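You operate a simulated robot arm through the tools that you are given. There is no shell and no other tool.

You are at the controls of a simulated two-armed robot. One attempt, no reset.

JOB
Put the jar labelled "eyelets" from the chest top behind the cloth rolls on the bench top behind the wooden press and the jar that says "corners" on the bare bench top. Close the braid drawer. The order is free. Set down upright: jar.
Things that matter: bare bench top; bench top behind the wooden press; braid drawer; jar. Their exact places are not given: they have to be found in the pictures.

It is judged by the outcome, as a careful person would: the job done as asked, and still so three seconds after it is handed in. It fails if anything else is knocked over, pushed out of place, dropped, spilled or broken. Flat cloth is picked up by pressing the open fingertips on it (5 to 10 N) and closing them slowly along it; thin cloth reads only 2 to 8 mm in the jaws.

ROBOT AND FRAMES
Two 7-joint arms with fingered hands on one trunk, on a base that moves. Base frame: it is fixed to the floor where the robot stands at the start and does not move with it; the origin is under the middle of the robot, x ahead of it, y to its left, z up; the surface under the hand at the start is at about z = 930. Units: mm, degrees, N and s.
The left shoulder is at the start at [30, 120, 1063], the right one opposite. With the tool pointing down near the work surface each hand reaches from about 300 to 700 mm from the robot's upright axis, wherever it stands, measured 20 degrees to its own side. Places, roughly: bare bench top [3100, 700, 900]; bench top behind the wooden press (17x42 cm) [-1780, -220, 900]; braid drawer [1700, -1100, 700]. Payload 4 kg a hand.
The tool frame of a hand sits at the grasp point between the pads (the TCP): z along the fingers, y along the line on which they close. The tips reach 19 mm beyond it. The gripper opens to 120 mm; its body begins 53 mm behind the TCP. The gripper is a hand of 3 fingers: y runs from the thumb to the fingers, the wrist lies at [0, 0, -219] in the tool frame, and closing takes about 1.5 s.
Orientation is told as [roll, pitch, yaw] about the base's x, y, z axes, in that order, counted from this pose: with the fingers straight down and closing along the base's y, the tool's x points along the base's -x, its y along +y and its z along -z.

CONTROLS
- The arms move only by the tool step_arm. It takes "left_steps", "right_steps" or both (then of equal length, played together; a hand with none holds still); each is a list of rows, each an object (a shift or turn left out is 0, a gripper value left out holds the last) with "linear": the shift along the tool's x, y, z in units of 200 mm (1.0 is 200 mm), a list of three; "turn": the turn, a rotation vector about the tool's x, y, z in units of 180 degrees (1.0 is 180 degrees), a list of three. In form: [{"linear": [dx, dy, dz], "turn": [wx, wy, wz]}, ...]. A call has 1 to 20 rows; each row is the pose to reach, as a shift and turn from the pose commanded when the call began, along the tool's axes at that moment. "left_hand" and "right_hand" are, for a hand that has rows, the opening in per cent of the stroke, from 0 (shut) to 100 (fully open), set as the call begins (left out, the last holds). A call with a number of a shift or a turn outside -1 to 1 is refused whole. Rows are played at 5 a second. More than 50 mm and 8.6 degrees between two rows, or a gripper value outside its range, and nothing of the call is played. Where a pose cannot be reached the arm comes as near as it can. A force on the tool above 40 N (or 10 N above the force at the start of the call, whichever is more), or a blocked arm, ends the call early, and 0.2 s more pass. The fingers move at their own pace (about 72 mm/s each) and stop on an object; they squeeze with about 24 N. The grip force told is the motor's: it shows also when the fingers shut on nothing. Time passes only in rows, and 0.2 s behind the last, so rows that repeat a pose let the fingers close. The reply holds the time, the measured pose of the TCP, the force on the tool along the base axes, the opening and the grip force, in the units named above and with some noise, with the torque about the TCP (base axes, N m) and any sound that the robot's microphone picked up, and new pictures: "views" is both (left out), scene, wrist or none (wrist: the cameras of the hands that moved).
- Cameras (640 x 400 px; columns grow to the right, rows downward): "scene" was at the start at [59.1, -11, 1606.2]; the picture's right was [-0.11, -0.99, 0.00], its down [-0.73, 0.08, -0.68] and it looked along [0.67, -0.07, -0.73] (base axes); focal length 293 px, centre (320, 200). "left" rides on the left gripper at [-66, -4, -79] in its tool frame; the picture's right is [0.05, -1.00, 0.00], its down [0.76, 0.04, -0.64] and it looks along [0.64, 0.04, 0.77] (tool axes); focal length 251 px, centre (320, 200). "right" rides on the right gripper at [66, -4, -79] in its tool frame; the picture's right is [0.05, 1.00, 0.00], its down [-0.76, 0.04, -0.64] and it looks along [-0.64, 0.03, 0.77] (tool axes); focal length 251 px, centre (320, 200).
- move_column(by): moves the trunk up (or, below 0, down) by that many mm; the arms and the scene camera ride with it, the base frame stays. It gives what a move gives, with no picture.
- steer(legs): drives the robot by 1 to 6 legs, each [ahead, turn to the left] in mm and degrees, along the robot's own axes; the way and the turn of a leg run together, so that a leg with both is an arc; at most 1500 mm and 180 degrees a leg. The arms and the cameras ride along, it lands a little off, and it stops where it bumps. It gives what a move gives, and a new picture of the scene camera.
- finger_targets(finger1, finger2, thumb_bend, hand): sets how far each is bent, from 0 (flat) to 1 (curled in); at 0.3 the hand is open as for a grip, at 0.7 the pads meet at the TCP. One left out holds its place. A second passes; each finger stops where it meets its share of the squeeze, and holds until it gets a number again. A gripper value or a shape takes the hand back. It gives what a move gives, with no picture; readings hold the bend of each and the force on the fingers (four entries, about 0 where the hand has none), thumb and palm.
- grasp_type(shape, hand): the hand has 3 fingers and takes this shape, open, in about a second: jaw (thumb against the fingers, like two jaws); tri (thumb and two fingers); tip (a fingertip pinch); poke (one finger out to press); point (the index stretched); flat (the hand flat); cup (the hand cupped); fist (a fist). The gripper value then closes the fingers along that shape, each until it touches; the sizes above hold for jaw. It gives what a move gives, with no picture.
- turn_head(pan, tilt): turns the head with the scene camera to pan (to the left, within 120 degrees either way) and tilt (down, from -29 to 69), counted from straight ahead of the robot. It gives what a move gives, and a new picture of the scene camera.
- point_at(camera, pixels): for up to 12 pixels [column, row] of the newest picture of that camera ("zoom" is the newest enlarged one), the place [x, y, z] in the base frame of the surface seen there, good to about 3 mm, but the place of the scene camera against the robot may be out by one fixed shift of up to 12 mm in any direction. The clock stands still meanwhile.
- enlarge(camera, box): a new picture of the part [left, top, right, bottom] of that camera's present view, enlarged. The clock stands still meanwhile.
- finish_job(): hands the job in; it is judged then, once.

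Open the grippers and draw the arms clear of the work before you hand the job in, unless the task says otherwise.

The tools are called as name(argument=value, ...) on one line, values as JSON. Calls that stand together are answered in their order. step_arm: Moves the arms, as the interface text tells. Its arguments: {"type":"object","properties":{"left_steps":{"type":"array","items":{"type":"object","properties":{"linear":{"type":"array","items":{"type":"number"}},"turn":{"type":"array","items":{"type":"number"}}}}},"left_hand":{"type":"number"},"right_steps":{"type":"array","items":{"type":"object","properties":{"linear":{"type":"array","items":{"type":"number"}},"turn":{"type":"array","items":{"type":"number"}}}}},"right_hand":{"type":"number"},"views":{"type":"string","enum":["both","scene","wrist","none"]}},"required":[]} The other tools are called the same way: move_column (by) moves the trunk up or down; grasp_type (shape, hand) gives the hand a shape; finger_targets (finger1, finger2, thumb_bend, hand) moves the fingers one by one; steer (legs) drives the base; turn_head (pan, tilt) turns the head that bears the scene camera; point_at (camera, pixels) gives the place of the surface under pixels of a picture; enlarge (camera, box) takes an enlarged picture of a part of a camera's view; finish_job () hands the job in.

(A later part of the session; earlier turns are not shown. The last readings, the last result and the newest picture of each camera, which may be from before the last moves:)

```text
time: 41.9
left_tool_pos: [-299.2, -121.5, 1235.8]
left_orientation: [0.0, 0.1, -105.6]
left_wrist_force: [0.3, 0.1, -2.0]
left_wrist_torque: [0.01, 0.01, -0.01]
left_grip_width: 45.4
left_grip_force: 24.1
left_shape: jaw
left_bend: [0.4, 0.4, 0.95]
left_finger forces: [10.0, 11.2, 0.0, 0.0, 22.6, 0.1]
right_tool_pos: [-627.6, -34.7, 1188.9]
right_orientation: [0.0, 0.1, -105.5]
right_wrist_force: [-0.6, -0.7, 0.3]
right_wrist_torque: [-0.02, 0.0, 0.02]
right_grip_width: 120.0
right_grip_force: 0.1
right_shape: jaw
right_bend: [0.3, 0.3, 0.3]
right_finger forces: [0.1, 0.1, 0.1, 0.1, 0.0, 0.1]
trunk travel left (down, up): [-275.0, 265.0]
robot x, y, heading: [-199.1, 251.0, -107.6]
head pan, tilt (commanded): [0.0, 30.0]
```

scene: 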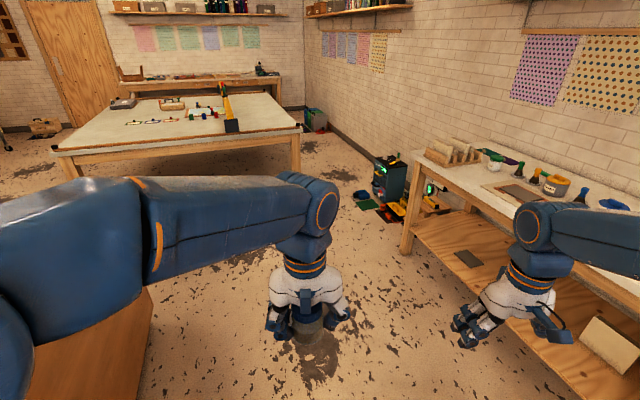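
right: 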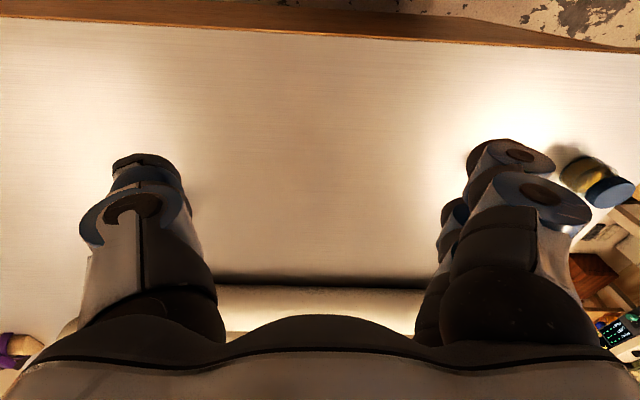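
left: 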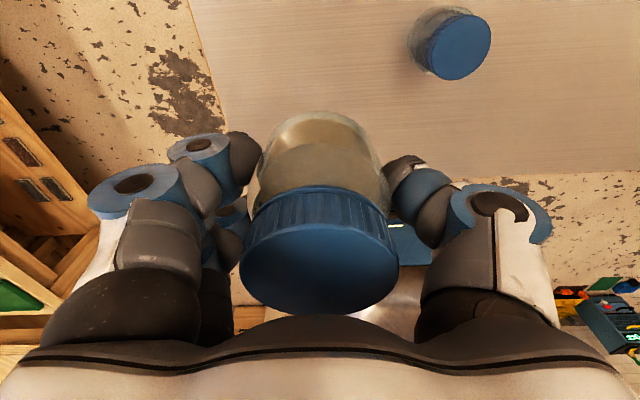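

Blocked again at −107°. I look over my left/back to find what the base touches.

turn_head(pan=120, tilt=60)

turn_head(pan=75, tilt=65)

turn_head(pan=0, tilt=69)

turn_head(pan=-120, tilt=69)

```text
time: 43.9
left_tool_pos: [-299.1, -121.7, 1236.3]
left_orientation: [0.0, 0.1, -105.5]
left_wrist_force: [0.4, 0.1, -2.0]
left_wrist_torque: [0.01, 0.01, -0.03]
left_grip_width: 45.0
left_grip_force: 24.1
left_shape: jaw
left_bend: [0.4, 0.4, 0.95]
left_finger forces: [9.9, 11.2, 0.0, 0.1, 22.7, 0.1]
right_tool_pos: [-627.0, -35.7, 1188.6]
right_orientation: [0.0, 0.1, -105.5]
right_wrist_force: [0.8, -0.1, 0.7]
right_wrist_torque: [-0.04, -0.02, -0.01]
right_grip_width: 120.0
right_grip_force: 0.0
right_shape: jaw
right_bend: [0.3, 0.3, 0.3]
right_finger forces: [0.0, 0.0, 0.0, 0.0, 0.0, 0.0]
trunk travel left (down, up): [-275.0, 265.0]
robot x, y, heading: [-204.5, 253.3, -107.5]
head pan, tilt (commanded): [120.0, 60.0]
```

scene: 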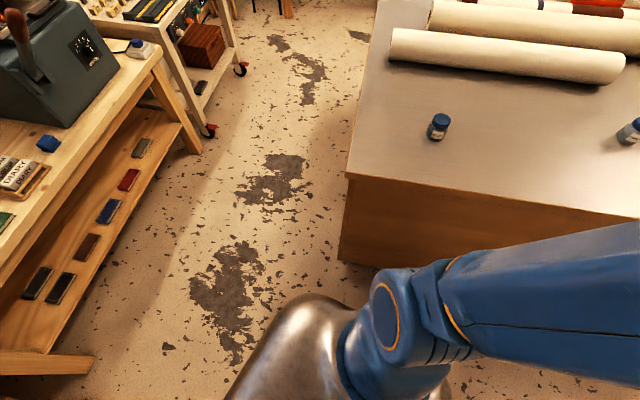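

```text
time: 45.1
left_tool_pos: [-299.5, -120.4, 1237.3]
left_orientation: [0.0, 0.1, -105.5]
left_wrist_force: [0.1, 0.6, -1.2]
left_wrist_torque: [0.01, 0.0, 0.01]
left_grip_width: 45.4
left_grip_force: 24.0
left_shape: jaw
left_bend: [0.4, 0.4, 0.95]
left_finger forces: [9.9, 11.2, 0.1, 0.1, 22.8, 0.0]
right_tool_pos: [-626.6, -34.5, 1189.5]
right_orientation: [0.0, 0.1, -105.6]
right_wrist_force: [0.6, 0.3, 0.0]
right_wrist_torque: [-0.01, -0.03, -0.02]
right_grip_width: 119.9
right_grip_force: 0.0
right_shape: jaw
right_bend: [0.3, 0.3, 0.3]
right_finger forces: [0.0, 0.1, 0.0, 0.1, 0.1, 0.0]
trunk travel left (down, up): [-275.0, 265.0]
robot x, y, heading: [-202.5, 248.7, -107.6]
head pan, tilt (commanded): [75.0, 65.0]
```

scene: 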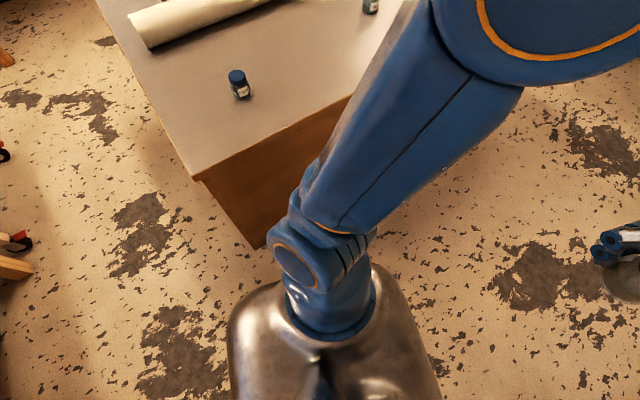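

```text
time: 46.5
left_tool_pos: [-299.7, -121.3, 1237.2]
left_orientation: [0.0, 0.1, -105.4]
left_wrist_force: [-0.3, 0.1, -1.9]
left_wrist_torque: [-0.02, -0.02, 0.0]
left_grip_width: 45.3
left_grip_force: 24.2
left_shape: jaw
left_bend: [0.4, 0.4, 0.95]
left_finger forces: [10.0, 11.3, 0.0, 0.1, 22.7, 0.1]
right_tool_pos: [-627.6, -34.7, 1189.3]
right_orientation: [0.1, 0.0, -105.5]
right_wrist_force: [0.7, 0.6, 0.6]
right_wrist_torque: [-0.01, 0.03, -0.04]
right_grip_width: 120.0
right_grip_force: 0.0
right_shape: jaw
right_bend: [0.3, 0.3, 0.3]
right_finger forces: [0.1, 0.0, 0.0, 0.2, 0.0, 0.1]
trunk travel left (down, up): [-275.0, 265.0]
robot x, y, heading: [-204.9, 249.0, -107.6]
head pan, tilt (commanded): [0.0, 68.8]
```

scene: 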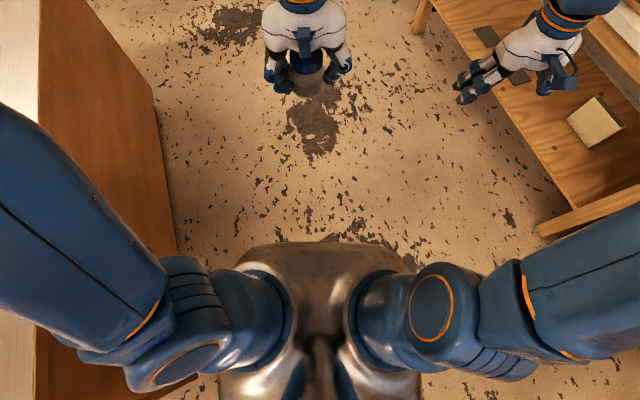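

```text
time: 48.5
left_tool_pos: [-300.5, -121.8, 1237.6]
left_orientation: [0.0, 0.1, -105.5]
left_wrist_force: [0.4, -0.2, -1.7]
left_wrist_torque: [0.01, -0.01, 0.0]
left_grip_width: 45.3
left_grip_force: 23.8
left_shape: jaw
left_bend: [0.4, 0.4, 0.95]
left_finger forces: [9.9, 11.3, 0.1, 0.0, 22.7, 0.0]
right_tool_pos: [-627.1, -34.5, 1189.4]
right_orientation: [0.0, 0.1, -105.5]
right_wrist_force: [0.3, -0.4, 0.3]
right_wrist_torque: [0.0, -0.02, 0.01]
right_grip_width: 120.1
right_grip_force: 0.1
right_shape: jaw
right_bend: [0.3, 0.3, 0.3]
right_finger forces: [0.1, 0.1, 0.1, 0.0, 0.0, 0.0]
trunk travel left (down, up): [-275.0, 265.0]
robot x, y, heading: [-203.9, 250.8, -107.4]
head pan, tilt (commanded): [-120.0, 68.8]
```

scene: 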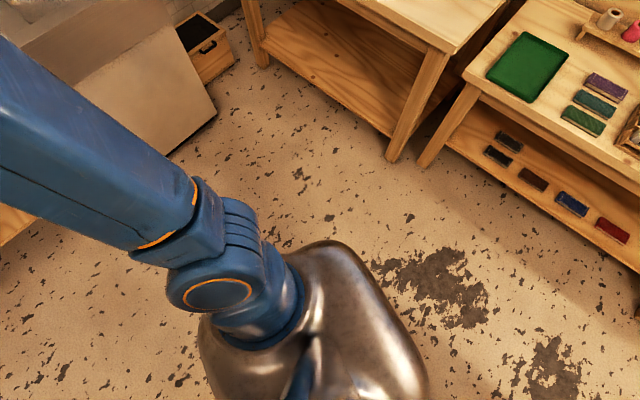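

Nothing visible touches the base here; I try a smaller turn of −35° to see whether it goes freely.

steer(legs=[[0, -35]])

```text
time: 50.6
left_tool_pos: [-495.2, -1.9, 1236.7]
left_orientation: [0.1, 0.0, -140.3]
left_wrist_force: [0.0, -0.4, -2.2]
left_wrist_torque: [0.02, -0.01, -0.01]
left_grip_width: 45.3
left_grip_force: 23.7
left_shape: jaw
left_bend: [0.4, 0.4, 0.95]
left_finger forces: [9.7, 10.9, 0.1, 0.1, 22.1, 0.0]
right_tool_pos: [-715.9, 257.3, 1190.4]
right_orientation: [0.0, 0.1, -140.4]
right_wrist_force: [-0.5, 0.3, 1.0]
right_wrist_torque: [0.03, 0.0, -0.02]
right_grip_width: 119.8
right_grip_force: 0.0
right_shape: jaw
right_bend: [0.3, 0.3, 0.3]
right_finger forces: [0.0, 0.0, 0.0, 0.1, 0.0, 0.0]
trunk travel left (down, up): [-275.0, 265.0]
robot x, y, heading: [-181.7, 221.1, -142.6]
head pan, tilt (commanded): [-120.0, 68.8]
```

scene: 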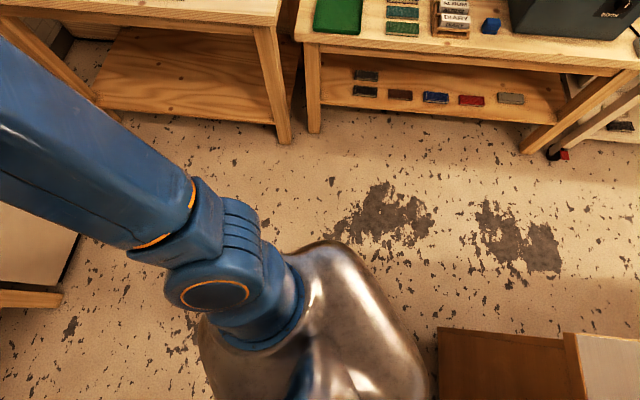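

It turned fully, drifting a bit; so turns of ≤45° at a time work. I finish turning toward −x and look at the press bench.

steer(legs=[[0, -37]])

turn_head(pan=0, tilt=25)

```text
time: 52.7
left_tool_pos: [-565.4, 231.6, 1237.7]
left_orientation: [0.1, 0.2, -177.0]
left_wrist_force: [-0.1, -0.3, -1.9]
left_wrist_torque: [-0.01, -0.01, -0.02]
left_grip_width: 45.1
left_grip_force: 23.9
left_shape: jaw
left_bend: [0.39, 0.39, 0.96]
left_finger forces: [10.1, 10.4, 0.1, 0.0, 22.0, 0.0]
right_tool_pos: [-587.5, 570.1, 1188.2]
right_orientation: [0.1, 0.0, -177.2]
right_wrist_force: [-1.1, -0.9, -0.1]
right_wrist_torque: [0.02, -0.02, -0.05]
right_grip_width: 120.1
right_grip_force: 0.1
right_shape: jaw
right_bend: [0.3, 0.3, 0.3]
right_finger forces: [0.0, 0.0, 0.0, 0.1, 0.0, 0.0]
trunk travel left (down, up): [-275.0, 265.0]
robot x, y, heading: [-182.4, 184.5, -178.7]
head pan, tilt (commanded): [-120.0, 68.8]
```

scene: 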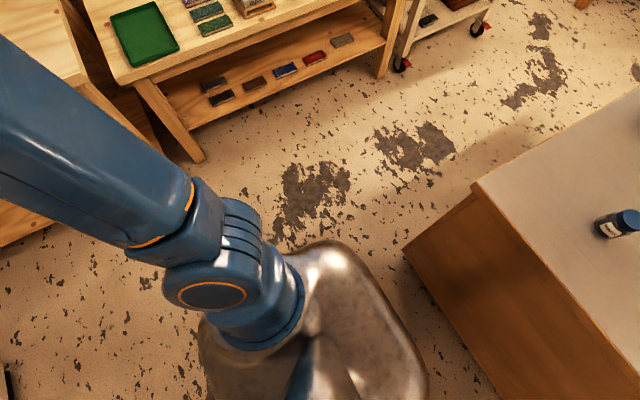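

```text
time: 54.7
left_tool_pos: [-565.9, 231.1, 1237.2]
left_orientation: [0.0, 0.1, -177.2]
left_wrist_force: [-0.8, -0.8, -2.4]
left_wrist_torque: [0.0, -0.02, 0.04]
left_grip_width: 45.1
left_grip_force: 24.0
left_shape: jaw
left_bend: [0.39, 0.39, 0.96]
left_finger forces: [10.3, 10.5, 0.0, 0.0, 22.5, 0.0]
right_tool_pos: [-586.3, 569.0, 1189.2]
right_orientation: [0.1, 0.1, -177.2]
right_wrist_force: [0.0, -0.3, 0.3]
right_wrist_torque: [0.01, 0.01, 0.0]
right_grip_width: 119.8
right_grip_force: 0.0
right_shape: jaw
right_bend: [0.3, 0.3, 0.3]
right_finger forces: [0.1, 0.1, 0.0, 0.0, 0.0, 0.0]
trunk travel left (down, up): [-275.0, 265.0]
robot x, y, heading: [-182.8, 185.4, -178.7]
head pan, tilt (commanded): [0.0, 25.0]
```

scene: 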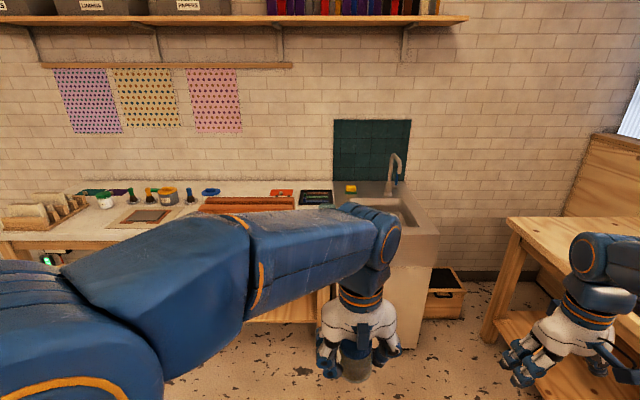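

The press shows at about (250,203) on the bench. I enlarge that area and measure points.

enlarge(camera="scene", box=[170, 165, 350, 235])

point_at(camera="scene", pixels=[[205, 205], [290, 202], [282, 193], [315, 195], [230, 188], [210, 190], [250, 192], [300, 190], [180, 212], [80, 240], [260, 185], [190, 196]])

```text
3.56 times, centred on (260, 200) of scene
```

zoom: 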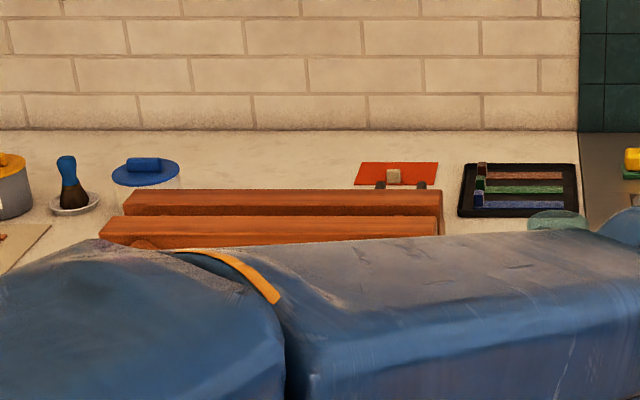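

```text
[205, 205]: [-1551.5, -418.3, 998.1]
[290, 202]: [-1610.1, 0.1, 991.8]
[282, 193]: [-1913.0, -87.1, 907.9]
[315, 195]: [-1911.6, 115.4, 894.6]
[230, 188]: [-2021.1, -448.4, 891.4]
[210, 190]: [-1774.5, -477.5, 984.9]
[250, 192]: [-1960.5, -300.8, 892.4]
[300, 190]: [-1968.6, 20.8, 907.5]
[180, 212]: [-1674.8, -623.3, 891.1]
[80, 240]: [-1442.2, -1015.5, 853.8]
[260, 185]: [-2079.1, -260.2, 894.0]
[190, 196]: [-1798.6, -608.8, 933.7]
```

Press top z≈998 between x≈−1550 and −1650, bench z≈893; the free strip behind it is around [−1780,−220]. I raise the trunk to look over the press and measure the bench front and sink.

move_column(by=200)

turn_head(pan=8, tilt=32)

enlarge(camera="scene", box=[180, 100, 420, 250])

```text
time: 56.9
left_tool_pos: [-565.1, 230.4, 1436.0]
left_orientation: [0.0, 0.2, -177.1]
left_wrist_force: [-0.2, -0.7, -1.9]
left_wrist_torque: [0.0, -0.02, -0.03]
left_grip_width: 44.8
left_grip_force: 24.2
left_shape: jaw
left_bend: [0.39, 0.39, 0.96]
left_finger forces: [10.3, 10.5, 0.1, 0.1, 22.5, 0.1]
right_tool_pos: [-586.6, 568.5, 1389.2]
right_orientation: [0.0, 0.1, -177.3]
right_wrist_force: [0.3, 0.4, -0.2]
right_wrist_torque: [-0.04, 0.02, 0.01]
right_grip_width: 119.7
right_grip_force: 0.1
right_shape: jaw
right_bend: [0.3, 0.3, 0.3]
right_finger forces: [0.0, 0.1, 0.0, 0.1, 0.0, 0.1]
trunk travel left (down, up): [-475.0, 65.0]
robot x, y, heading: [-180.1, 181.9, -178.8]
head pan, tilt (commanded): [0.0, 25.0]
```

```text
time: 57.6
left_tool_pos: [-564.9, 230.8, 1436.7]
left_orientation: [0.0, 0.1, -177.1]
left_wrist_force: [-0.1, 0.6, -1.6]
left_wrist_torque: [0.02, 0.02, 0.02]
left_grip_width: 45.1
left_grip_force: 24.1
left_shape: jaw
left_bend: [0.39, 0.39, 0.96]
left_finger forces: [10.3, 10.6, 0.0, 0.1, 22.4, 0.0]
right_tool_pos: [-587.3, 569.5, 1389.1]
right_orientation: [0.0, 0.1, -177.3]
right_wrist_force: [-0.1, 0.0, 0.6]
right_wrist_torque: [0.0, 0.01, 0.02]
right_grip_width: 119.9
right_grip_force: 0.1
right_shape: jaw
right_bend: [0.3, 0.3, 0.3]
right_finger forces: [0.1, 0.0, 0.1, 0.0, 0.1, 0.0]
trunk travel left (down, up): [-475.0, 65.0]
robot x, y, heading: [-180.3, 184.5, -178.5]
head pan, tilt (commanded): [8.0, 32.0]
```

scene: 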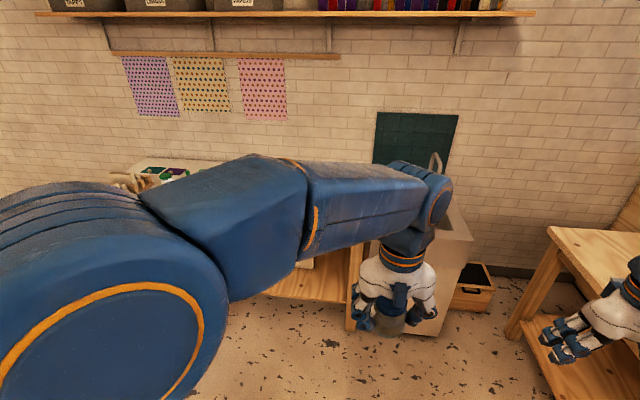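

```text
2.67 times, centred on (300, 175) of scene
```

zoom: 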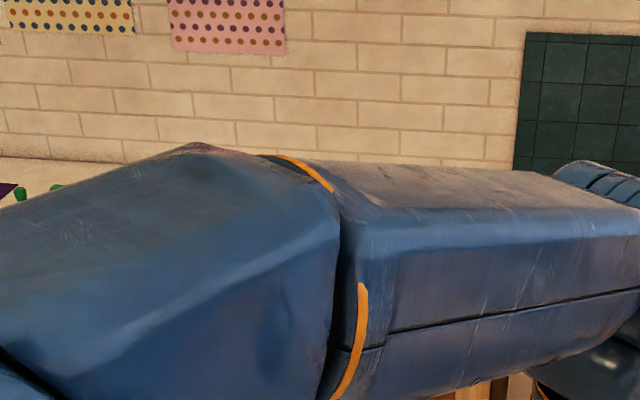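

The left arm now hides the bench. I lower the left hand by 200 mm to free the view.

step_arm(left_steps=[{"linear": [0, 0, 0.2]}, {"linear": [0, 0, 0.4]}, {"linear": [0, 0, 0.6]}, {"linear": [0, 0, 0.8]}, {"linear": [0, 0, 1.0]}, {"linear": [0, 0, 1.0]}], views="scene")

```text
time: 59.0
left_tool_pos: [-564.7, 230.4, 1237.3]
left_orientation: [0.0, 0.0, -177.1]
left_wrist_force: [0.2, -0.3, -2.5]
left_wrist_torque: [0.0, -0.02, -0.03]
left_grip_width: 45.1
left_grip_force: 23.9
left_shape: jaw
left_bend: [0.39, 0.39, 0.96]
left_finger forces: [10.5, 10.1, 0.1, 0.0, 22.1, 0.0]
right_tool_pos: [-586.1, 569.6, 1389.2]
right_orientation: [-0.1, -0.1, -177.3]
right_wrist_force: [-0.3, 0.7, 0.8]
right_wrist_torque: [0.04, 0.03, 0.0]
right_grip_width: 120.3
right_grip_force: 0.1
right_shape: jaw
right_bend: [0.3, 0.3, 0.3]
right_finger forces: [0.0, 0.0, 0.0, 0.0, 0.0, 0.1]
trunk travel left (down, up): [-475.0, 65.0]
robot x, y, heading: [-180.6, 187.8, -178.8]
head pan, tilt (commanded): [8.0, 32.0]
```

scene: 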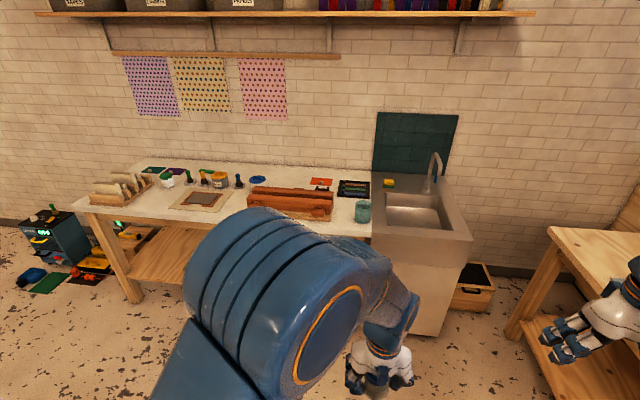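

enlarge(camera="scene", box=[210, 160, 400, 250])

point_at(camera="scene", pixels=[[250, 190], [332, 195], [330, 212], [248, 203], [290, 183], [300, 180], [322, 183], [352, 188], [363, 212], [258, 180], [455, 240], [110, 208]])

```text
3.37 times, centred on (305, 205) of scene
```

zoom: 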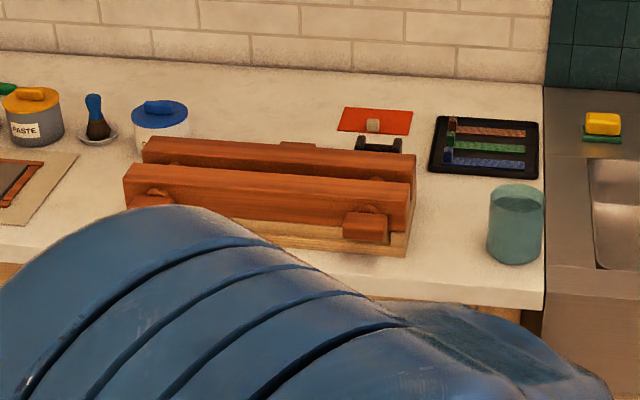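

```text
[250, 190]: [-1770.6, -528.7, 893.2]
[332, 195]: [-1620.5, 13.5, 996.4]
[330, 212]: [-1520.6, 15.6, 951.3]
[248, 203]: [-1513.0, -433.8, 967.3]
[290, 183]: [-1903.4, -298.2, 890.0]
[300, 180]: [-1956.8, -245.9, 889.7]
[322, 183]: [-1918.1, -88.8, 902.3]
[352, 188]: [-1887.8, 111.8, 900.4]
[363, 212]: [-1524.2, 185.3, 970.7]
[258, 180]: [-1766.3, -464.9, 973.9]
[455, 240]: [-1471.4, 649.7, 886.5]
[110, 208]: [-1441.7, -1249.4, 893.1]
```

The strip behind the press shows clear at zoom (250,120), with a blue-lidded pot at (160,118) on its left and an orange tile at (375,120) to its right. I measure in the zoom.

point_at(camera="zoom", pixels=[[145, 145], [280, 150], [410, 160], [220, 135], [260, 125], [300, 130], [340, 135], [160, 110], [187, 130], [375, 145], [345, 130], [250, 90]])

point_at(camera="zoom", pixels=[[310, 145], [210, 120], [230, 140], [330, 145], [405, 230], [545, 305], [500, 200], [540, 200], [360, 140], [400, 140]])

```text
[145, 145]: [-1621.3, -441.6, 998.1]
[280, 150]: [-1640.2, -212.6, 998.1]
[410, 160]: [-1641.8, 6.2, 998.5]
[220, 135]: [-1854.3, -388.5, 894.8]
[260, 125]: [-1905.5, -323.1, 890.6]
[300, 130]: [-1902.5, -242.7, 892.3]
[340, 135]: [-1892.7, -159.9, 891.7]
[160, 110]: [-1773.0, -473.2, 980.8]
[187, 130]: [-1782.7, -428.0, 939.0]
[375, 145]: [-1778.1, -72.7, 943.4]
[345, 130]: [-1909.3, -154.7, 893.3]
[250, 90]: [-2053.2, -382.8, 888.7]
```

```text
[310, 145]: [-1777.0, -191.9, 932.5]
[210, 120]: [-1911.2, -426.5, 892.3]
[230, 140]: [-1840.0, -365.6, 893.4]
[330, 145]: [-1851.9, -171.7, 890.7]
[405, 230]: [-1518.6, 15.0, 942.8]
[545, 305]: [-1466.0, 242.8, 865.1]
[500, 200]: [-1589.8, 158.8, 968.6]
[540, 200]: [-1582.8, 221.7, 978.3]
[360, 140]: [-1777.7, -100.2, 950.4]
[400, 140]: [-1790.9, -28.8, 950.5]
```

Behind the press there are a low item near [−1777,−192] and a black one near [−1785,−65], with the pot at y≈−473. I drive closer, to about [−1000,−170], to look from above.

steer(legs=[[0, 22], [890, 0]])

steer(legs=[[0, -24]])

turn_head(pan=5, tilt=42)

```text
time: 64.8
left_tool_pos: [-1360.0, -270.3, 1236.6]
left_orientation: [0.0, 0.0, -154.5]
left_wrist_force: [-0.2, -0.3, -2.3]
left_wrist_torque: [0.01, 0.02, 0.01]
left_grip_width: 44.8
left_grip_force: 24.0
left_shape: jaw
left_bend: [0.39, 0.39, 0.96]
left_finger forces: [10.1, 9.8, 0.0, 0.1, 21.3, 0.0]
right_tool_pos: [-1508.6, 35.5, 1388.2]
right_orientation: [0.0, -0.1, -154.7]
right_wrist_force: [0.3, -1.3, -0.4]
right_wrist_torque: [-0.04, 0.0, -0.01]
right_grip_width: 120.1
right_grip_force: 0.1
right_shape: jaw
right_bend: [0.3, 0.3, 0.3]
right_finger forces: [0.0, 0.1, 0.0, 0.0, 0.1, 0.1]
trunk travel left (down, up): [-475.0, 65.0]
robot x, y, heading: [-987.8, -168.3, -156.3]
head pan, tilt (commanded): [8.0, 32.0]
```

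scene: 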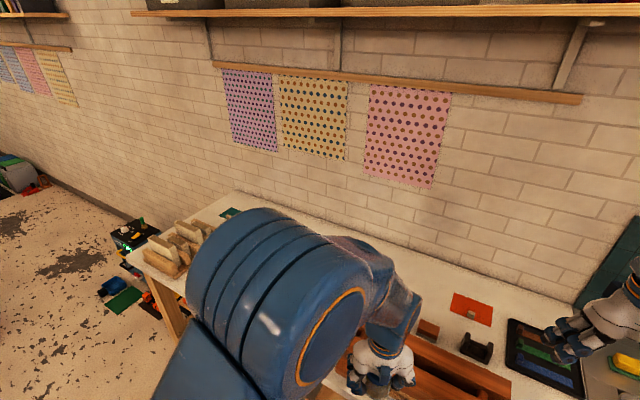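

```text
time: 66.4
left_tool_pos: [-1368.0, -109.0, 1236.6]
left_orientation: [0.0, 0.1, -178.7]
left_wrist_force: [0.1, -1.2, -2.3]
left_wrist_torque: [0.01, 0.01, 0.0]
left_grip_width: 44.7
left_grip_force: 23.8
left_shape: jaw
left_bend: [0.39, 0.39, 0.96]
left_finger forces: [10.2, 9.6, 0.0, 0.1, 21.1, 0.0]
right_tool_pos: [-1380.7, 229.9, 1390.3]
right_orientation: [0.0, -0.1, -178.8]
right_wrist_force: [0.5, 0.0, -0.6]
right_wrist_torque: [0.01, -0.04, 0.01]
right_grip_width: 119.7
right_grip_force: 0.2
right_shape: jaw
right_bend: [0.3, 0.3, 0.3]
right_finger forces: [0.1, 0.1, 0.0, 0.0, 0.0, 0.1]
trunk travel left (down, up): [-475.0, 65.0]
robot x, y, heading: [-986.5, -194.3, -180.0]
head pan, tilt (commanded): [8.0, 32.0]
```

scene: 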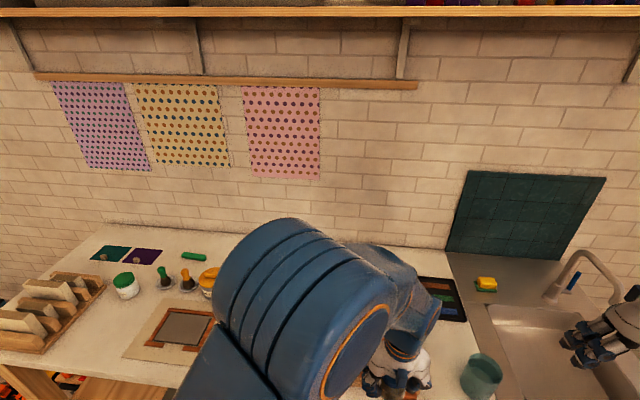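

```text
time: 67.2
left_tool_pos: [-1369.3, -106.6, 1234.3]
left_orientation: [0.1, 0.1, -178.5]
left_wrist_force: [-0.4, 0.0, -2.6]
left_wrist_torque: [-0.03, -0.03, 0.03]
left_grip_width: 44.4
left_grip_force: 24.3
left_shape: jaw
left_bend: [0.39, 0.39, 0.96]
left_finger forces: [10.6, 10.3, 0.0, 0.1, 22.6, 0.0]
right_tool_pos: [-1383.8, 231.9, 1387.5]
right_orientation: [0.0, 0.1, -178.7]
right_wrist_force: [0.2, 0.3, -0.9]
right_wrist_torque: [-0.03, 0.01, 0.0]
right_grip_width: 120.0
right_grip_force: 0.0
right_shape: jaw
right_bend: [0.3, 0.3, 0.3]
right_finger forces: [0.1, 0.0, 0.0, 0.0, 0.0, 0.0]
trunk travel left (down, up): [-475.0, 65.0]
robot x, y, heading: [-983.4, -194.5, -179.8]
head pan, tilt (commanded): [5.0, 42.0]
```

scene: 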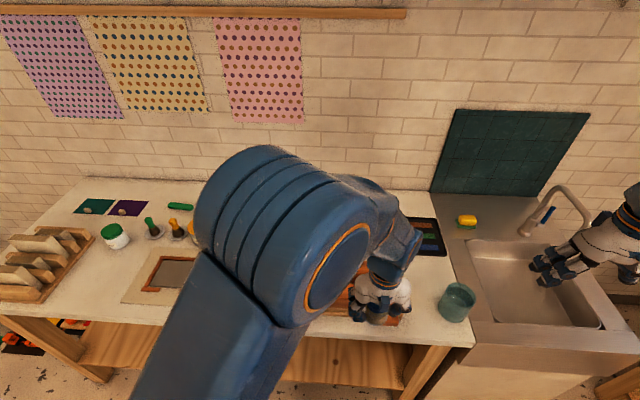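

The left arm blocks the view of the press. I move the left hand 200 mm to its left (still high above everything) to clear the line of sight.

step_arm(left_steps=[{"linear": [0, 0.2, 0]}, {"linear": [0, 0.4, 0]}, {"linear": [0, 0.6, 0]}, {"linear": [0, 0.8, 0]}, {"linear": [0, 1.0, 0]}, {"linear": [0, 1.0, 0]}], views="scene")

```text
time: 68.5
left_tool_pos: [-1364.2, -311.9, 1238.0]
left_orientation: [0.0, 0.1, -178.5]
left_wrist_force: [0.9, -0.1, -2.4]
left_wrist_torque: [0.0, -0.03, 0.01]
left_grip_width: 44.6
left_grip_force: 23.7
left_shape: jaw
left_bend: [0.39, 0.39, 0.96]
left_finger forces: [10.4, 9.6, 0.0, 0.0, 21.7, 0.0]
right_tool_pos: [-1382.8, 230.6, 1389.3]
right_orientation: [0.0, 0.1, -178.6]
right_wrist_force: [0.3, 0.7, 0.0]
right_wrist_torque: [-0.03, 0.0, -0.03]
right_grip_width: 119.8
right_grip_force: 0.1
right_shape: jaw
right_bend: [0.3, 0.3, 0.3]
right_finger forces: [0.0, 0.0, 0.0, 0.1, 0.0, 0.0]
trunk travel left (down, up): [-475.0, 65.0]
robot x, y, heading: [-987.5, -196.6, -179.9]
head pan, tilt (commanded): [5.0, 42.0]
```

scene: 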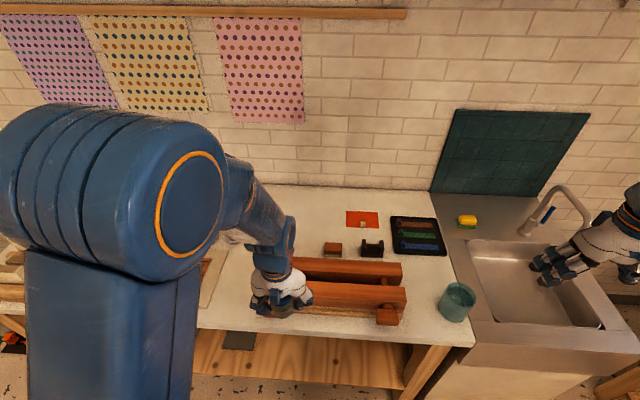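

The strip behind the press is now visible: a small wooden block at (332,249), a black stand at (372,248). I enlarge and measure.

enlarge(camera="scene", box=[230, 190, 470, 330])

point_at(camera="scene", pixels=[[325, 244], [340, 245], [332, 256], [362, 246], [380, 246], [362, 256], [310, 250], [305, 240], [400, 264], [320, 258], [345, 230], [292, 225]])

```text
2.67 times, centred on (350, 260) of scene
```

zoom: 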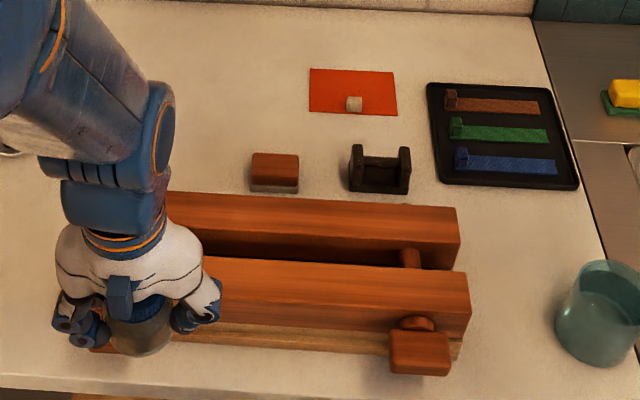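

```text
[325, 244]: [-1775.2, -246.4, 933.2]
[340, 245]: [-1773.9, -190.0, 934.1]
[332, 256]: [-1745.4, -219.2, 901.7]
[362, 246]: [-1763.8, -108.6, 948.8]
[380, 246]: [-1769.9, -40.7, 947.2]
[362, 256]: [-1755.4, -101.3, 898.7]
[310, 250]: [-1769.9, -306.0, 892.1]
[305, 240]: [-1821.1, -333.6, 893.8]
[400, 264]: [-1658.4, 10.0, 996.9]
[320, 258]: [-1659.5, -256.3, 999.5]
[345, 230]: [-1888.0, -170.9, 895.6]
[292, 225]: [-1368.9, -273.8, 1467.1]
```

The free spot is left of the wooden block: around [−1775,−340] (block edge y≈−252, pot edge y≈−428). I drive 100 mm closer (bench front at x≈−1440) to bring it in reach.

steer(legs=[[100, 0]])

```text
time: 69.7
left_tool_pos: [-1466.2, -311.7, 1237.6]
left_orientation: [0.1, 0.1, -178.6]
left_wrist_force: [0.1, 0.6, -1.7]
left_wrist_torque: [0.0, -0.02, -0.02]
left_grip_width: 44.7
left_grip_force: 23.8
left_shape: jaw
left_bend: [0.39, 0.39, 0.96]
left_finger forces: [10.4, 9.7, 0.0, 0.0, 21.6, 0.0]
right_tool_pos: [-1483.6, 230.7, 1388.2]
right_orientation: [0.0, 0.1, -178.7]
right_wrist_force: [0.0, 0.4, -0.2]
right_wrist_torque: [0.03, -0.04, 0.01]
right_grip_width: 120.1
right_grip_force: 0.2
right_shape: jaw
right_bend: [0.3, 0.3, 0.3]
right_finger forces: [0.0, 0.0, 0.1, 0.0, 0.0, 0.0]
trunk travel left (down, up): [-475.0, 65.0]
robot x, y, heading: [-1089.0, -193.9, -179.7]
head pan, tilt (commanded): [5.0, 42.0]
```

scene: 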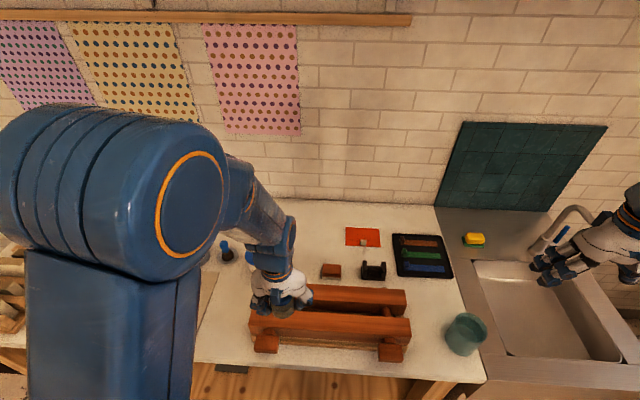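

I move the left hand forward over the press, keeping the jar bottom well above the press top (z≈1000).

step_arm(left_steps=[{"linear": [-0.2, 0.012, 0.05]}, {"linear": [-0.4, 0.025, 0.1]}, {"linear": [-0.6, 0.037, 0.15]}, {"linear": [-0.8, 0.05, 0.2]}, {"linear": [-0.95, 0.062, 0.25]}, {"linear": [-0.95, 0.062, 0.25]}], views="none")

step_arm(left_steps=[{"linear": [-0.2, 0.012, 0.05]}, {"linear": [-0.4, 0.025, 0.1]}, {"linear": [-0.59, 0.04, 0.15]}, {"linear": [-0.59, 0.04, 0.15]}], views="both")

```text
time: 71.1
left_tool_pos: [-1655.0, -328.0, 1186.5]
left_orientation: [0.1, 0.0, -178.6]
left_wrist_force: [-0.3, 0.3, -2.2]
left_wrist_torque: [-0.02, 0.03, 0.03]
left_grip_width: 44.7
left_grip_force: 24.5
left_shape: jaw
left_bend: [0.39, 0.39, 0.96]
left_finger forces: [10.3, 9.2, 0.0, 0.0, 21.0, 0.0]
right_tool_pos: [-1483.1, 230.2, 1389.3]
right_orientation: [-0.1, 0.0, -178.8]
right_wrist_force: [0.3, -0.1, 0.5]
right_wrist_torque: [0.0, -0.02, -0.03]
right_grip_width: 120.0
right_grip_force: 0.0
right_shape: jaw
right_bend: [0.3, 0.3, 0.3]
right_finger forces: [0.0, 0.0, 0.0, 0.1, 0.1, 0.1]
trunk travel left (down, up): [-475.0, 65.0]
robot x, y, heading: [-1089.1, -195.9, -179.8]
head pan, tilt (commanded): [5.0, 42.0]
```

```text
time: 72.1
left_tool_pos: [-1759.5, -339.9, 1155.7]
left_orientation: [0.0, 0.2, -178.7]
left_wrist_force: [0.4, -0.1, -2.4]
left_wrist_torque: [0.0, 0.03, 0.0]
left_grip_width: 44.5
left_grip_force: 23.9
left_shape: jaw
left_bend: [0.39, 0.39, 0.96]
left_finger forces: [10.3, 9.2, 0.0, 0.0, 20.9, 0.0]
left hand out of reach, approached as far as the arm can: row 3, 4
right_tool_pos: [-1483.2, 232.1, 1388.8]
right_orientation: [0.0, 0.1, -178.7]
right_wrist_force: [0.7, 0.8, -0.7]
right_wrist_torque: [-0.01, 0.03, -0.01]
right_grip_width: 120.2
right_grip_force: 0.1
right_shape: jaw
right_bend: [0.3, 0.3, 0.3]
right_finger forces: [0.1, 0.0, 0.0, 0.0, 0.0, 0.0]
trunk travel left (down, up): [-475.0, 65.0]
robot x, y, heading: [-1085.8, -196.7, -179.7]
head pan, tilt (commanded): [5.0, 42.0]
```

scene: 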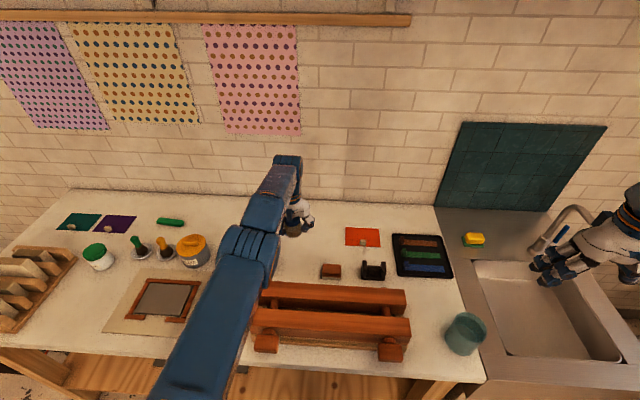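
left: 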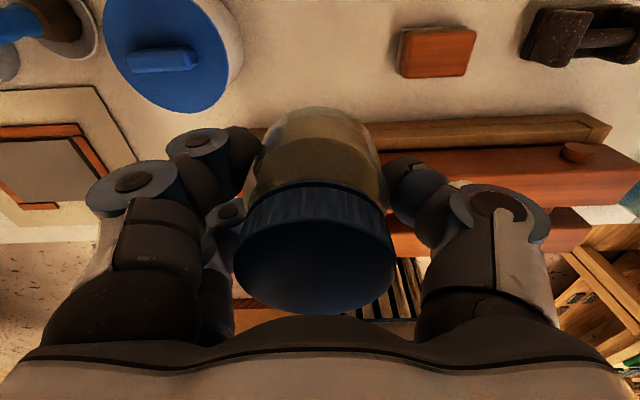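

The left arm reached [−1759.5,−340], its limit at this height. From the wrist view I measure the pot (170,50), block (437,50) and press back edge to fix the drop spot.

point_at(camera="left", pixels=[[170, 30], [222, 60], [235, 60], [405, 40], [400, 75], [475, 35], [300, 60], [330, 85], [560, 118], [420, 125], [560, 155], [240, 90]])

enlarge(camera="scene", box=[200, 150, 420, 330])

```text
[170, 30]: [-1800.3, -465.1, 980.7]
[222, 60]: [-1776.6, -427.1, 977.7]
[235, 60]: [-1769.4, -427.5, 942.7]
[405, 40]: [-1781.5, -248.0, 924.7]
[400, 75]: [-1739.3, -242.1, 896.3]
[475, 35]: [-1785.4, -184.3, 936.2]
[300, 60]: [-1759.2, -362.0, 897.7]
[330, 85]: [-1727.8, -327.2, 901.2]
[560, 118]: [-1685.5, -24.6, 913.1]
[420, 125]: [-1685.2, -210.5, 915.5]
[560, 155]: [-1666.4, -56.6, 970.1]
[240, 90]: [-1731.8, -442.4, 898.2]
```

```text
2.22 times, centred on (310, 240) of scene
```

zoom: 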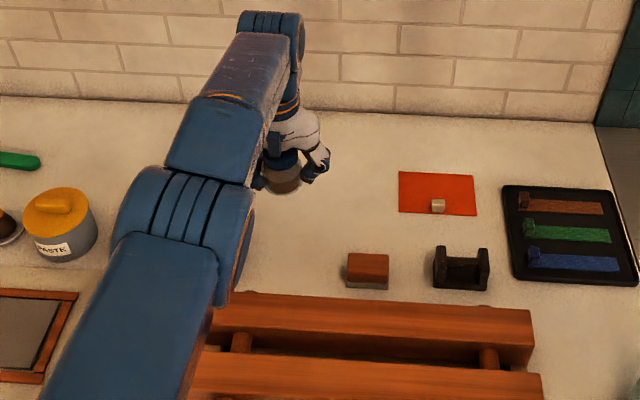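

Bench z≈899, pot edge y≈−427, block y −248…−184, press base edge x≈−1685. I'll set the jar at about [−1762,−332]; first lower by the trunk (arm shape kept) 150 mm after a small shift toward the block.

step_arm(left_steps=[{"linear": [0, -0.02, 0]}, {"linear": [0, -0.045, 0]}, {"linear": [0, -0.045, 0]}], views="none")

move_column(by=-150)

step_arm(left_steps=[{"linear": [0, 0, 0]}], views="both")

```text
time: 72.9
left_tool_pos: [-1760.4, -330.4, 1156.4]
left_orientation: [0.0, 0.1, -178.7]
left_wrist_force: [1.3, -0.3, -2.0]
left_wrist_torque: [0.0, -0.01, -0.02]
left_grip_width: 44.8
left_grip_force: 24.0
left_shape: jaw
left_bend: [0.39, 0.39, 0.96]
left_finger forces: [10.3, 9.1, 0.0, 0.1, 20.8, 0.0]
right_tool_pos: [-1483.3, 229.9, 1388.4]
right_orientation: [0.0, 0.0, -178.7]
right_wrist_force: [-0.4, 0.1, -0.2]
right_wrist_torque: [0.04, -0.01, 0.0]
right_grip_width: 120.0
right_grip_force: 0.1
right_shape: jaw
right_bend: [0.3, 0.3, 0.3]
right_finger forces: [0.0, 0.0, 0.0, 0.1, 0.0, 0.0]
trunk travel left (down, up): [-475.0, 65.0]
robot x, y, heading: [-1086.4, -194.4, -179.8]
head pan, tilt (commanded): [5.0, 42.0]
```

```text
time: 74.7
left_tool_pos: [-1760.4, -329.8, 1007.8]
left_orientation: [0.0, 0.1, -178.6]
left_wrist_force: [-0.8, 1.0, -2.0]
left_wrist_torque: [0.01, 0.06, -0.01]
left_grip_width: 44.7
left_grip_force: 23.7
left_shape: jaw
left_bend: [0.39, 0.39, 0.96]
left_finger forces: [10.3, 9.0, 0.0, 0.0, 20.8, 0.1]
right_tool_pos: [-1482.5, 229.2, 1240.4]
right_orientation: [0.0, 0.1, -178.7]
right_wrist_force: [-0.5, -0.9, -0.5]
right_wrist_torque: [0.04, 0.01, 0.01]
right_grip_width: 120.1
right_grip_force: 0.1
right_shape: jaw
right_bend: [0.3, 0.3, 0.3]
right_finger forces: [0.1, 0.1, 0.1, 0.0, 0.0, 0.1]
trunk travel left (down, up): [-325.0, 215.0]
robot x, y, heading: [-1094.9, -194.9, -179.9]
head pan, tilt (commanded): [5.0, 42.0]
```

```text
time: 75.0
left_tool_pos: [-1760.5, -331.5, 1007.0]
left_orientation: [0.0, 0.0, -178.6]
left_wrist_force: [-0.1, -0.8, -1.9]
left_wrist_torque: [-0.01, 0.0, 0.01]
left_grip_width: 44.8
left_grip_force: 24.6
left_shape: jaw
left_bend: [0.39, 0.39, 0.96]
left_finger forces: [10.2, 9.1, 0.0, 0.1, 20.8, 0.1]
right_tool_pos: [-1484.6, 229.4, 1238.7]
right_orientation: [0.0, 0.2, -178.7]
right_wrist_force: [-0.2, -0.4, 0.1]
right_wrist_torque: [0.02, 0.01, 0.01]
right_grip_width: 120.2
right_grip_force: 0.0
right_shape: jaw
right_bend: [0.3, 0.3, 0.3]
right_finger forces: [0.1, 0.1, 0.1, 0.0, 0.0, 0.0]
trunk travel left (down, up): [-325.0, 215.0]
robot x, y, heading: [-1089.2, -192.5, -179.9]
head pan, tilt (commanded): [5.0, 42.0]
```

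scene: 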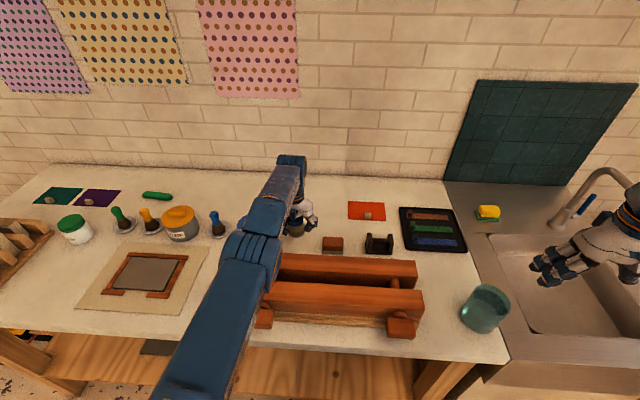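
left: 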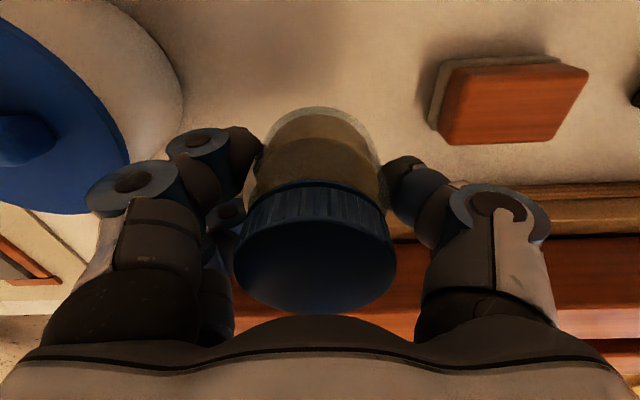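

The jar hangs clear between pot and block. Before lowering further I check the height of the tap near the right hand (600,175) and glass (485,300).

point_at(camera="scene", pixels=[[595, 172], [575, 195], [550, 245], [560, 265], [486, 292], [620, 240], [548, 222]])

```text
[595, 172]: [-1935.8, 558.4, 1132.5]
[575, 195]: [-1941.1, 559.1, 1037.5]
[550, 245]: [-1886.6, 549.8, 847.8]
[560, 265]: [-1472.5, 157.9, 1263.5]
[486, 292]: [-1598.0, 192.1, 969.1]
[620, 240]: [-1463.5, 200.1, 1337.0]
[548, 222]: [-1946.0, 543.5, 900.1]
```

All clear of the right hand. I lower the trunk 65 mm, leaving about 12 mm to touch.

move_column(by=-65)

step_arm(left_steps=[{"linear": [0, 0, 0.015]}, {"linear": [0, 0, 0.03]}, {"linear": [0, 0, 0.04]}], views="both")

```text
time: 76.1
left_tool_pos: [-1760.3, -329.8, 941.7]
left_orientation: [0.1, 0.1, -178.6]
left_wrist_force: [-0.2, -0.3, -2.2]
left_wrist_torque: [0.03, 0.02, -0.03]
left_grip_width: 44.4
left_grip_force: 24.4
left_shape: jaw
left_bend: [0.39, 0.39, 0.96]
left_finger forces: [10.3, 9.1, 0.1, 0.0, 20.8, 0.0]
right_tool_pos: [-1481.8, 229.5, 1174.5]
right_orientation: [0.1, 0.2, -178.6]
right_wrist_force: [0.4, -1.2, 0.0]
right_wrist_torque: [0.01, 0.01, -0.01]
right_grip_width: 119.8
right_grip_force: 0.1
right_shape: jaw
right_bend: [0.3, 0.3, 0.3]
right_finger forces: [0.0, 0.0, 0.0, 0.1, 0.0, 0.1]
trunk travel left (down, up): [-260.0, 280.0]
robot x, y, heading: [-1089.2, -191.7, -180.0]
head pan, tilt (commanded): [5.0, 42.0]
```

```text
time: 76.9
left_tool_pos: [-1759.4, -329.8, 933.7]
left_orientation: [0.1, 0.1, -178.6]
left_wrist_force: [0.1, -0.2, -2.2]
left_wrist_torque: [0.0, -0.02, 0.0]
left_grip_width: 44.7
left_grip_force: 24.1
left_shape: jaw
left_bend: [0.39, 0.39, 0.96]
left_finger forces: [10.4, 9.1, 0.0, 0.1, 20.9, 0.0]
right_tool_pos: [-1483.0, 230.4, 1174.6]
right_orientation: [-0.1, 0.1, -178.7]
right_wrist_force: [0.3, -0.2, 0.2]
right_wrist_torque: [0.04, 0.01, 0.02]
right_grip_width: 120.0
right_grip_force: 0.1
right_shape: jaw
right_bend: [0.3, 0.3, 0.3]
right_finger forces: [0.1, 0.1, 0.0, 0.0, 0.0, 0.0]
trunk travel left (down, up): [-260.0, 280.0]
robot x, y, heading: [-1089.3, -194.8, -180.0]
head pan, tilt (commanded): [5.0, 42.0]
```

scene: 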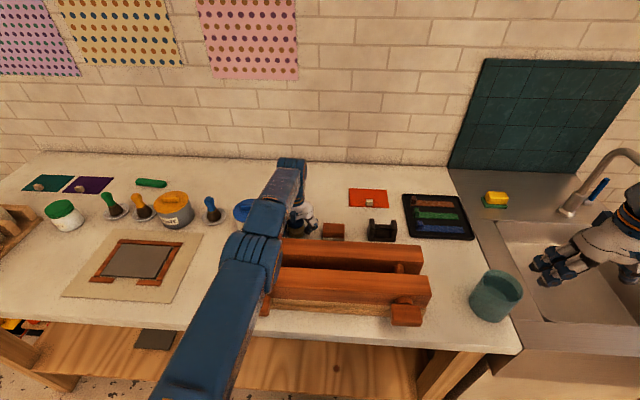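
left: 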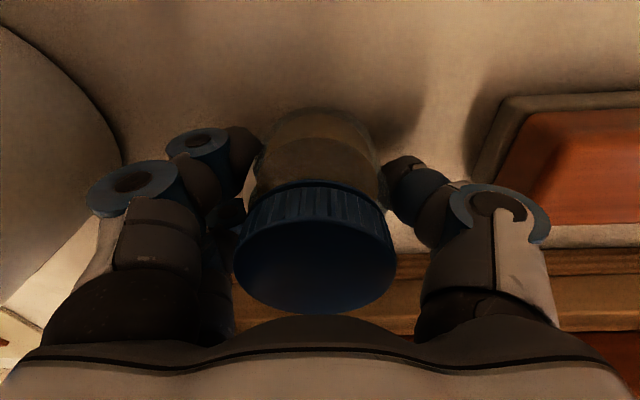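

No contact yet (force −2.2 N). I creep down in 1 mm rows.

step_arm(left_steps=[{"linear": [0, 0, 0.005]}, {"linear": [0, 0, 0.01]}, {"linear": [0, 0, 0.015]}], views="none")

```text
time: 77.7
left_tool_pos: [-1759.8, -329.1, 931.0]
left_orientation: [0.0, 0.1, -178.6]
left_wrist_force: [1.2, -0.8, -1.5]
left_wrist_torque: [0.01, 0.0, -0.01]
left_grip_width: 44.8
left_grip_force: 24.4
left_shape: jaw
left_bend: [0.39, 0.39, 0.96]
left_finger forces: [10.4, 9.0, 0.1, 0.0, 20.8, 0.0]
right_tool_pos: [-1483.5, 230.0, 1174.6]
right_orientation: [0.1, 0.1, -178.7]
right_wrist_force: [0.3, 0.3, 0.9]
right_wrist_torque: [-0.01, 0.0, -0.01]
right_grip_width: 120.2
right_grip_force: 0.1
right_shape: jaw
right_bend: [0.3, 0.3, 0.3]
right_finger forces: [0.0, 0.0, 0.0, 0.0, 0.0, 0.0]
trunk travel left (down, up): [-260.0, 280.0]
robot x, y, heading: [-1087.9, -199.1, -179.8]
head pan, tilt (commanded): [5.0, 42.0]
```

step_arm(left_steps=[{"linear": [0, 0, 0.005]}, {"linear": [0, 0, 0.01]}], views="none")

```text
time: 78.3
left_tool_pos: [-1759.7, -330.5, 929.0]
left_orientation: [0.0, 0.1, -178.7]
left_wrist_force: [-0.3, -0.7, -2.4]
left_wrist_torque: [0.03, 0.02, -0.01]
left_grip_width: 44.5
left_grip_force: 23.9
left_shape: jaw
left_bend: [0.39, 0.39, 0.96]
left_finger forces: [10.4, 9.1, 0.0, 0.1, 20.7, 0.1]
right_tool_pos: [-1484.5, 231.0, 1174.2]
right_orientation: [0.0, 0.1, -178.8]
right_wrist_force: [-0.7, -0.6, 0.9]
right_wrist_torque: [0.02, -0.02, -0.02]
right_grip_width: 120.0
right_grip_force: 0.1
right_shape: jaw
right_bend: [0.3, 0.3, 0.3]
right_finger forces: [0.0, 0.0, 0.0, 0.0, 0.0, 0.1]
trunk travel left (down, up): [-260.0, 280.0]
robot x, y, heading: [-1086.0, -195.1, -180.0]
head pan, tilt (commanded): [5.0, 42.0]
```

Still hanging (−2.4 N); I continue down 1 mm at a time until the force changes.

step_arm(left_steps=[{"linear": [0, 0, 0.005]}, {"linear": [0, 0, 0.01]}], views="none")

step_arm(left_steps=[{"linear": [0, 0, 0.005]}, {"linear": [0, 0, 0.01]}], views="none")

```text
time: 78.9
left_tool_pos: [-1759.4, -330.7, 928.9]
left_orientation: [0.1, -0.1, -178.5]
left_wrist_force: [-0.9, 0.0, 2.3]
left_wrist_torque: [-0.09, 0.0, -0.02]
left_grip_width: 45.1
left_grip_force: 24.0
left_shape: jaw
left_bend: [0.39, 0.39, 0.96]
left_finger forces: [11.1, 9.5, 0.0, 0.1, 22.0, 0.0]
right_tool_pos: [-1483.7, 229.4, 1174.3]
right_orientation: [0.0, 0.1, -178.8]
right_wrist_force: [-0.6, 0.4, -0.6]
right_wrist_torque: [0.04, -0.04, 0.02]
right_grip_width: 119.9
right_grip_force: 0.1
right_shape: jaw
right_bend: [0.3, 0.3, 0.3]
right_finger forces: [0.0, 0.1, 0.0, 0.1, 0.0, 0.0]
trunk travel left (down, up): [-260.0, 280.0]
robot x, y, heading: [-1086.2, -193.6, -179.9]
head pan, tilt (commanded): [5.0, 42.0]
```

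```text
time: 79.5
left_tool_pos: [-1758.9, -329.5, 927.7]
left_orientation: [0.0, -0.2, -178.5]
left_wrist_force: [-0.3, -1.3, 11.6]
left_wrist_torque: [-0.16, 0.01, -0.03]
left_grip_width: 45.2
left_grip_force: 24.0
left_shape: jaw
left_bend: [0.39, 0.39, 0.97]
left_finger forces: [12.3, 11.1, 0.0, 0.0, 24.1, 0.0]
right_tool_pos: [-1482.7, 229.4, 1175.0]
right_orientation: [0.0, 0.0, -178.7]
right_wrist_force: [-0.3, 0.1, 0.4]
right_wrist_torque: [0.01, -0.02, -0.02]
right_grip_width: 120.0
right_grip_force: 0.1
right_shape: jaw
right_bend: [0.3, 0.3, 0.3]
right_finger forces: [0.1, 0.0, 0.0, 0.0, 0.0, 0.0]
trunk travel left (down, up): [-260.0, 280.0]
robot x, y, heading: [-1088.2, -193.0, -179.7]
head pan, tilt (commanded): [5.0, 42.0]
```

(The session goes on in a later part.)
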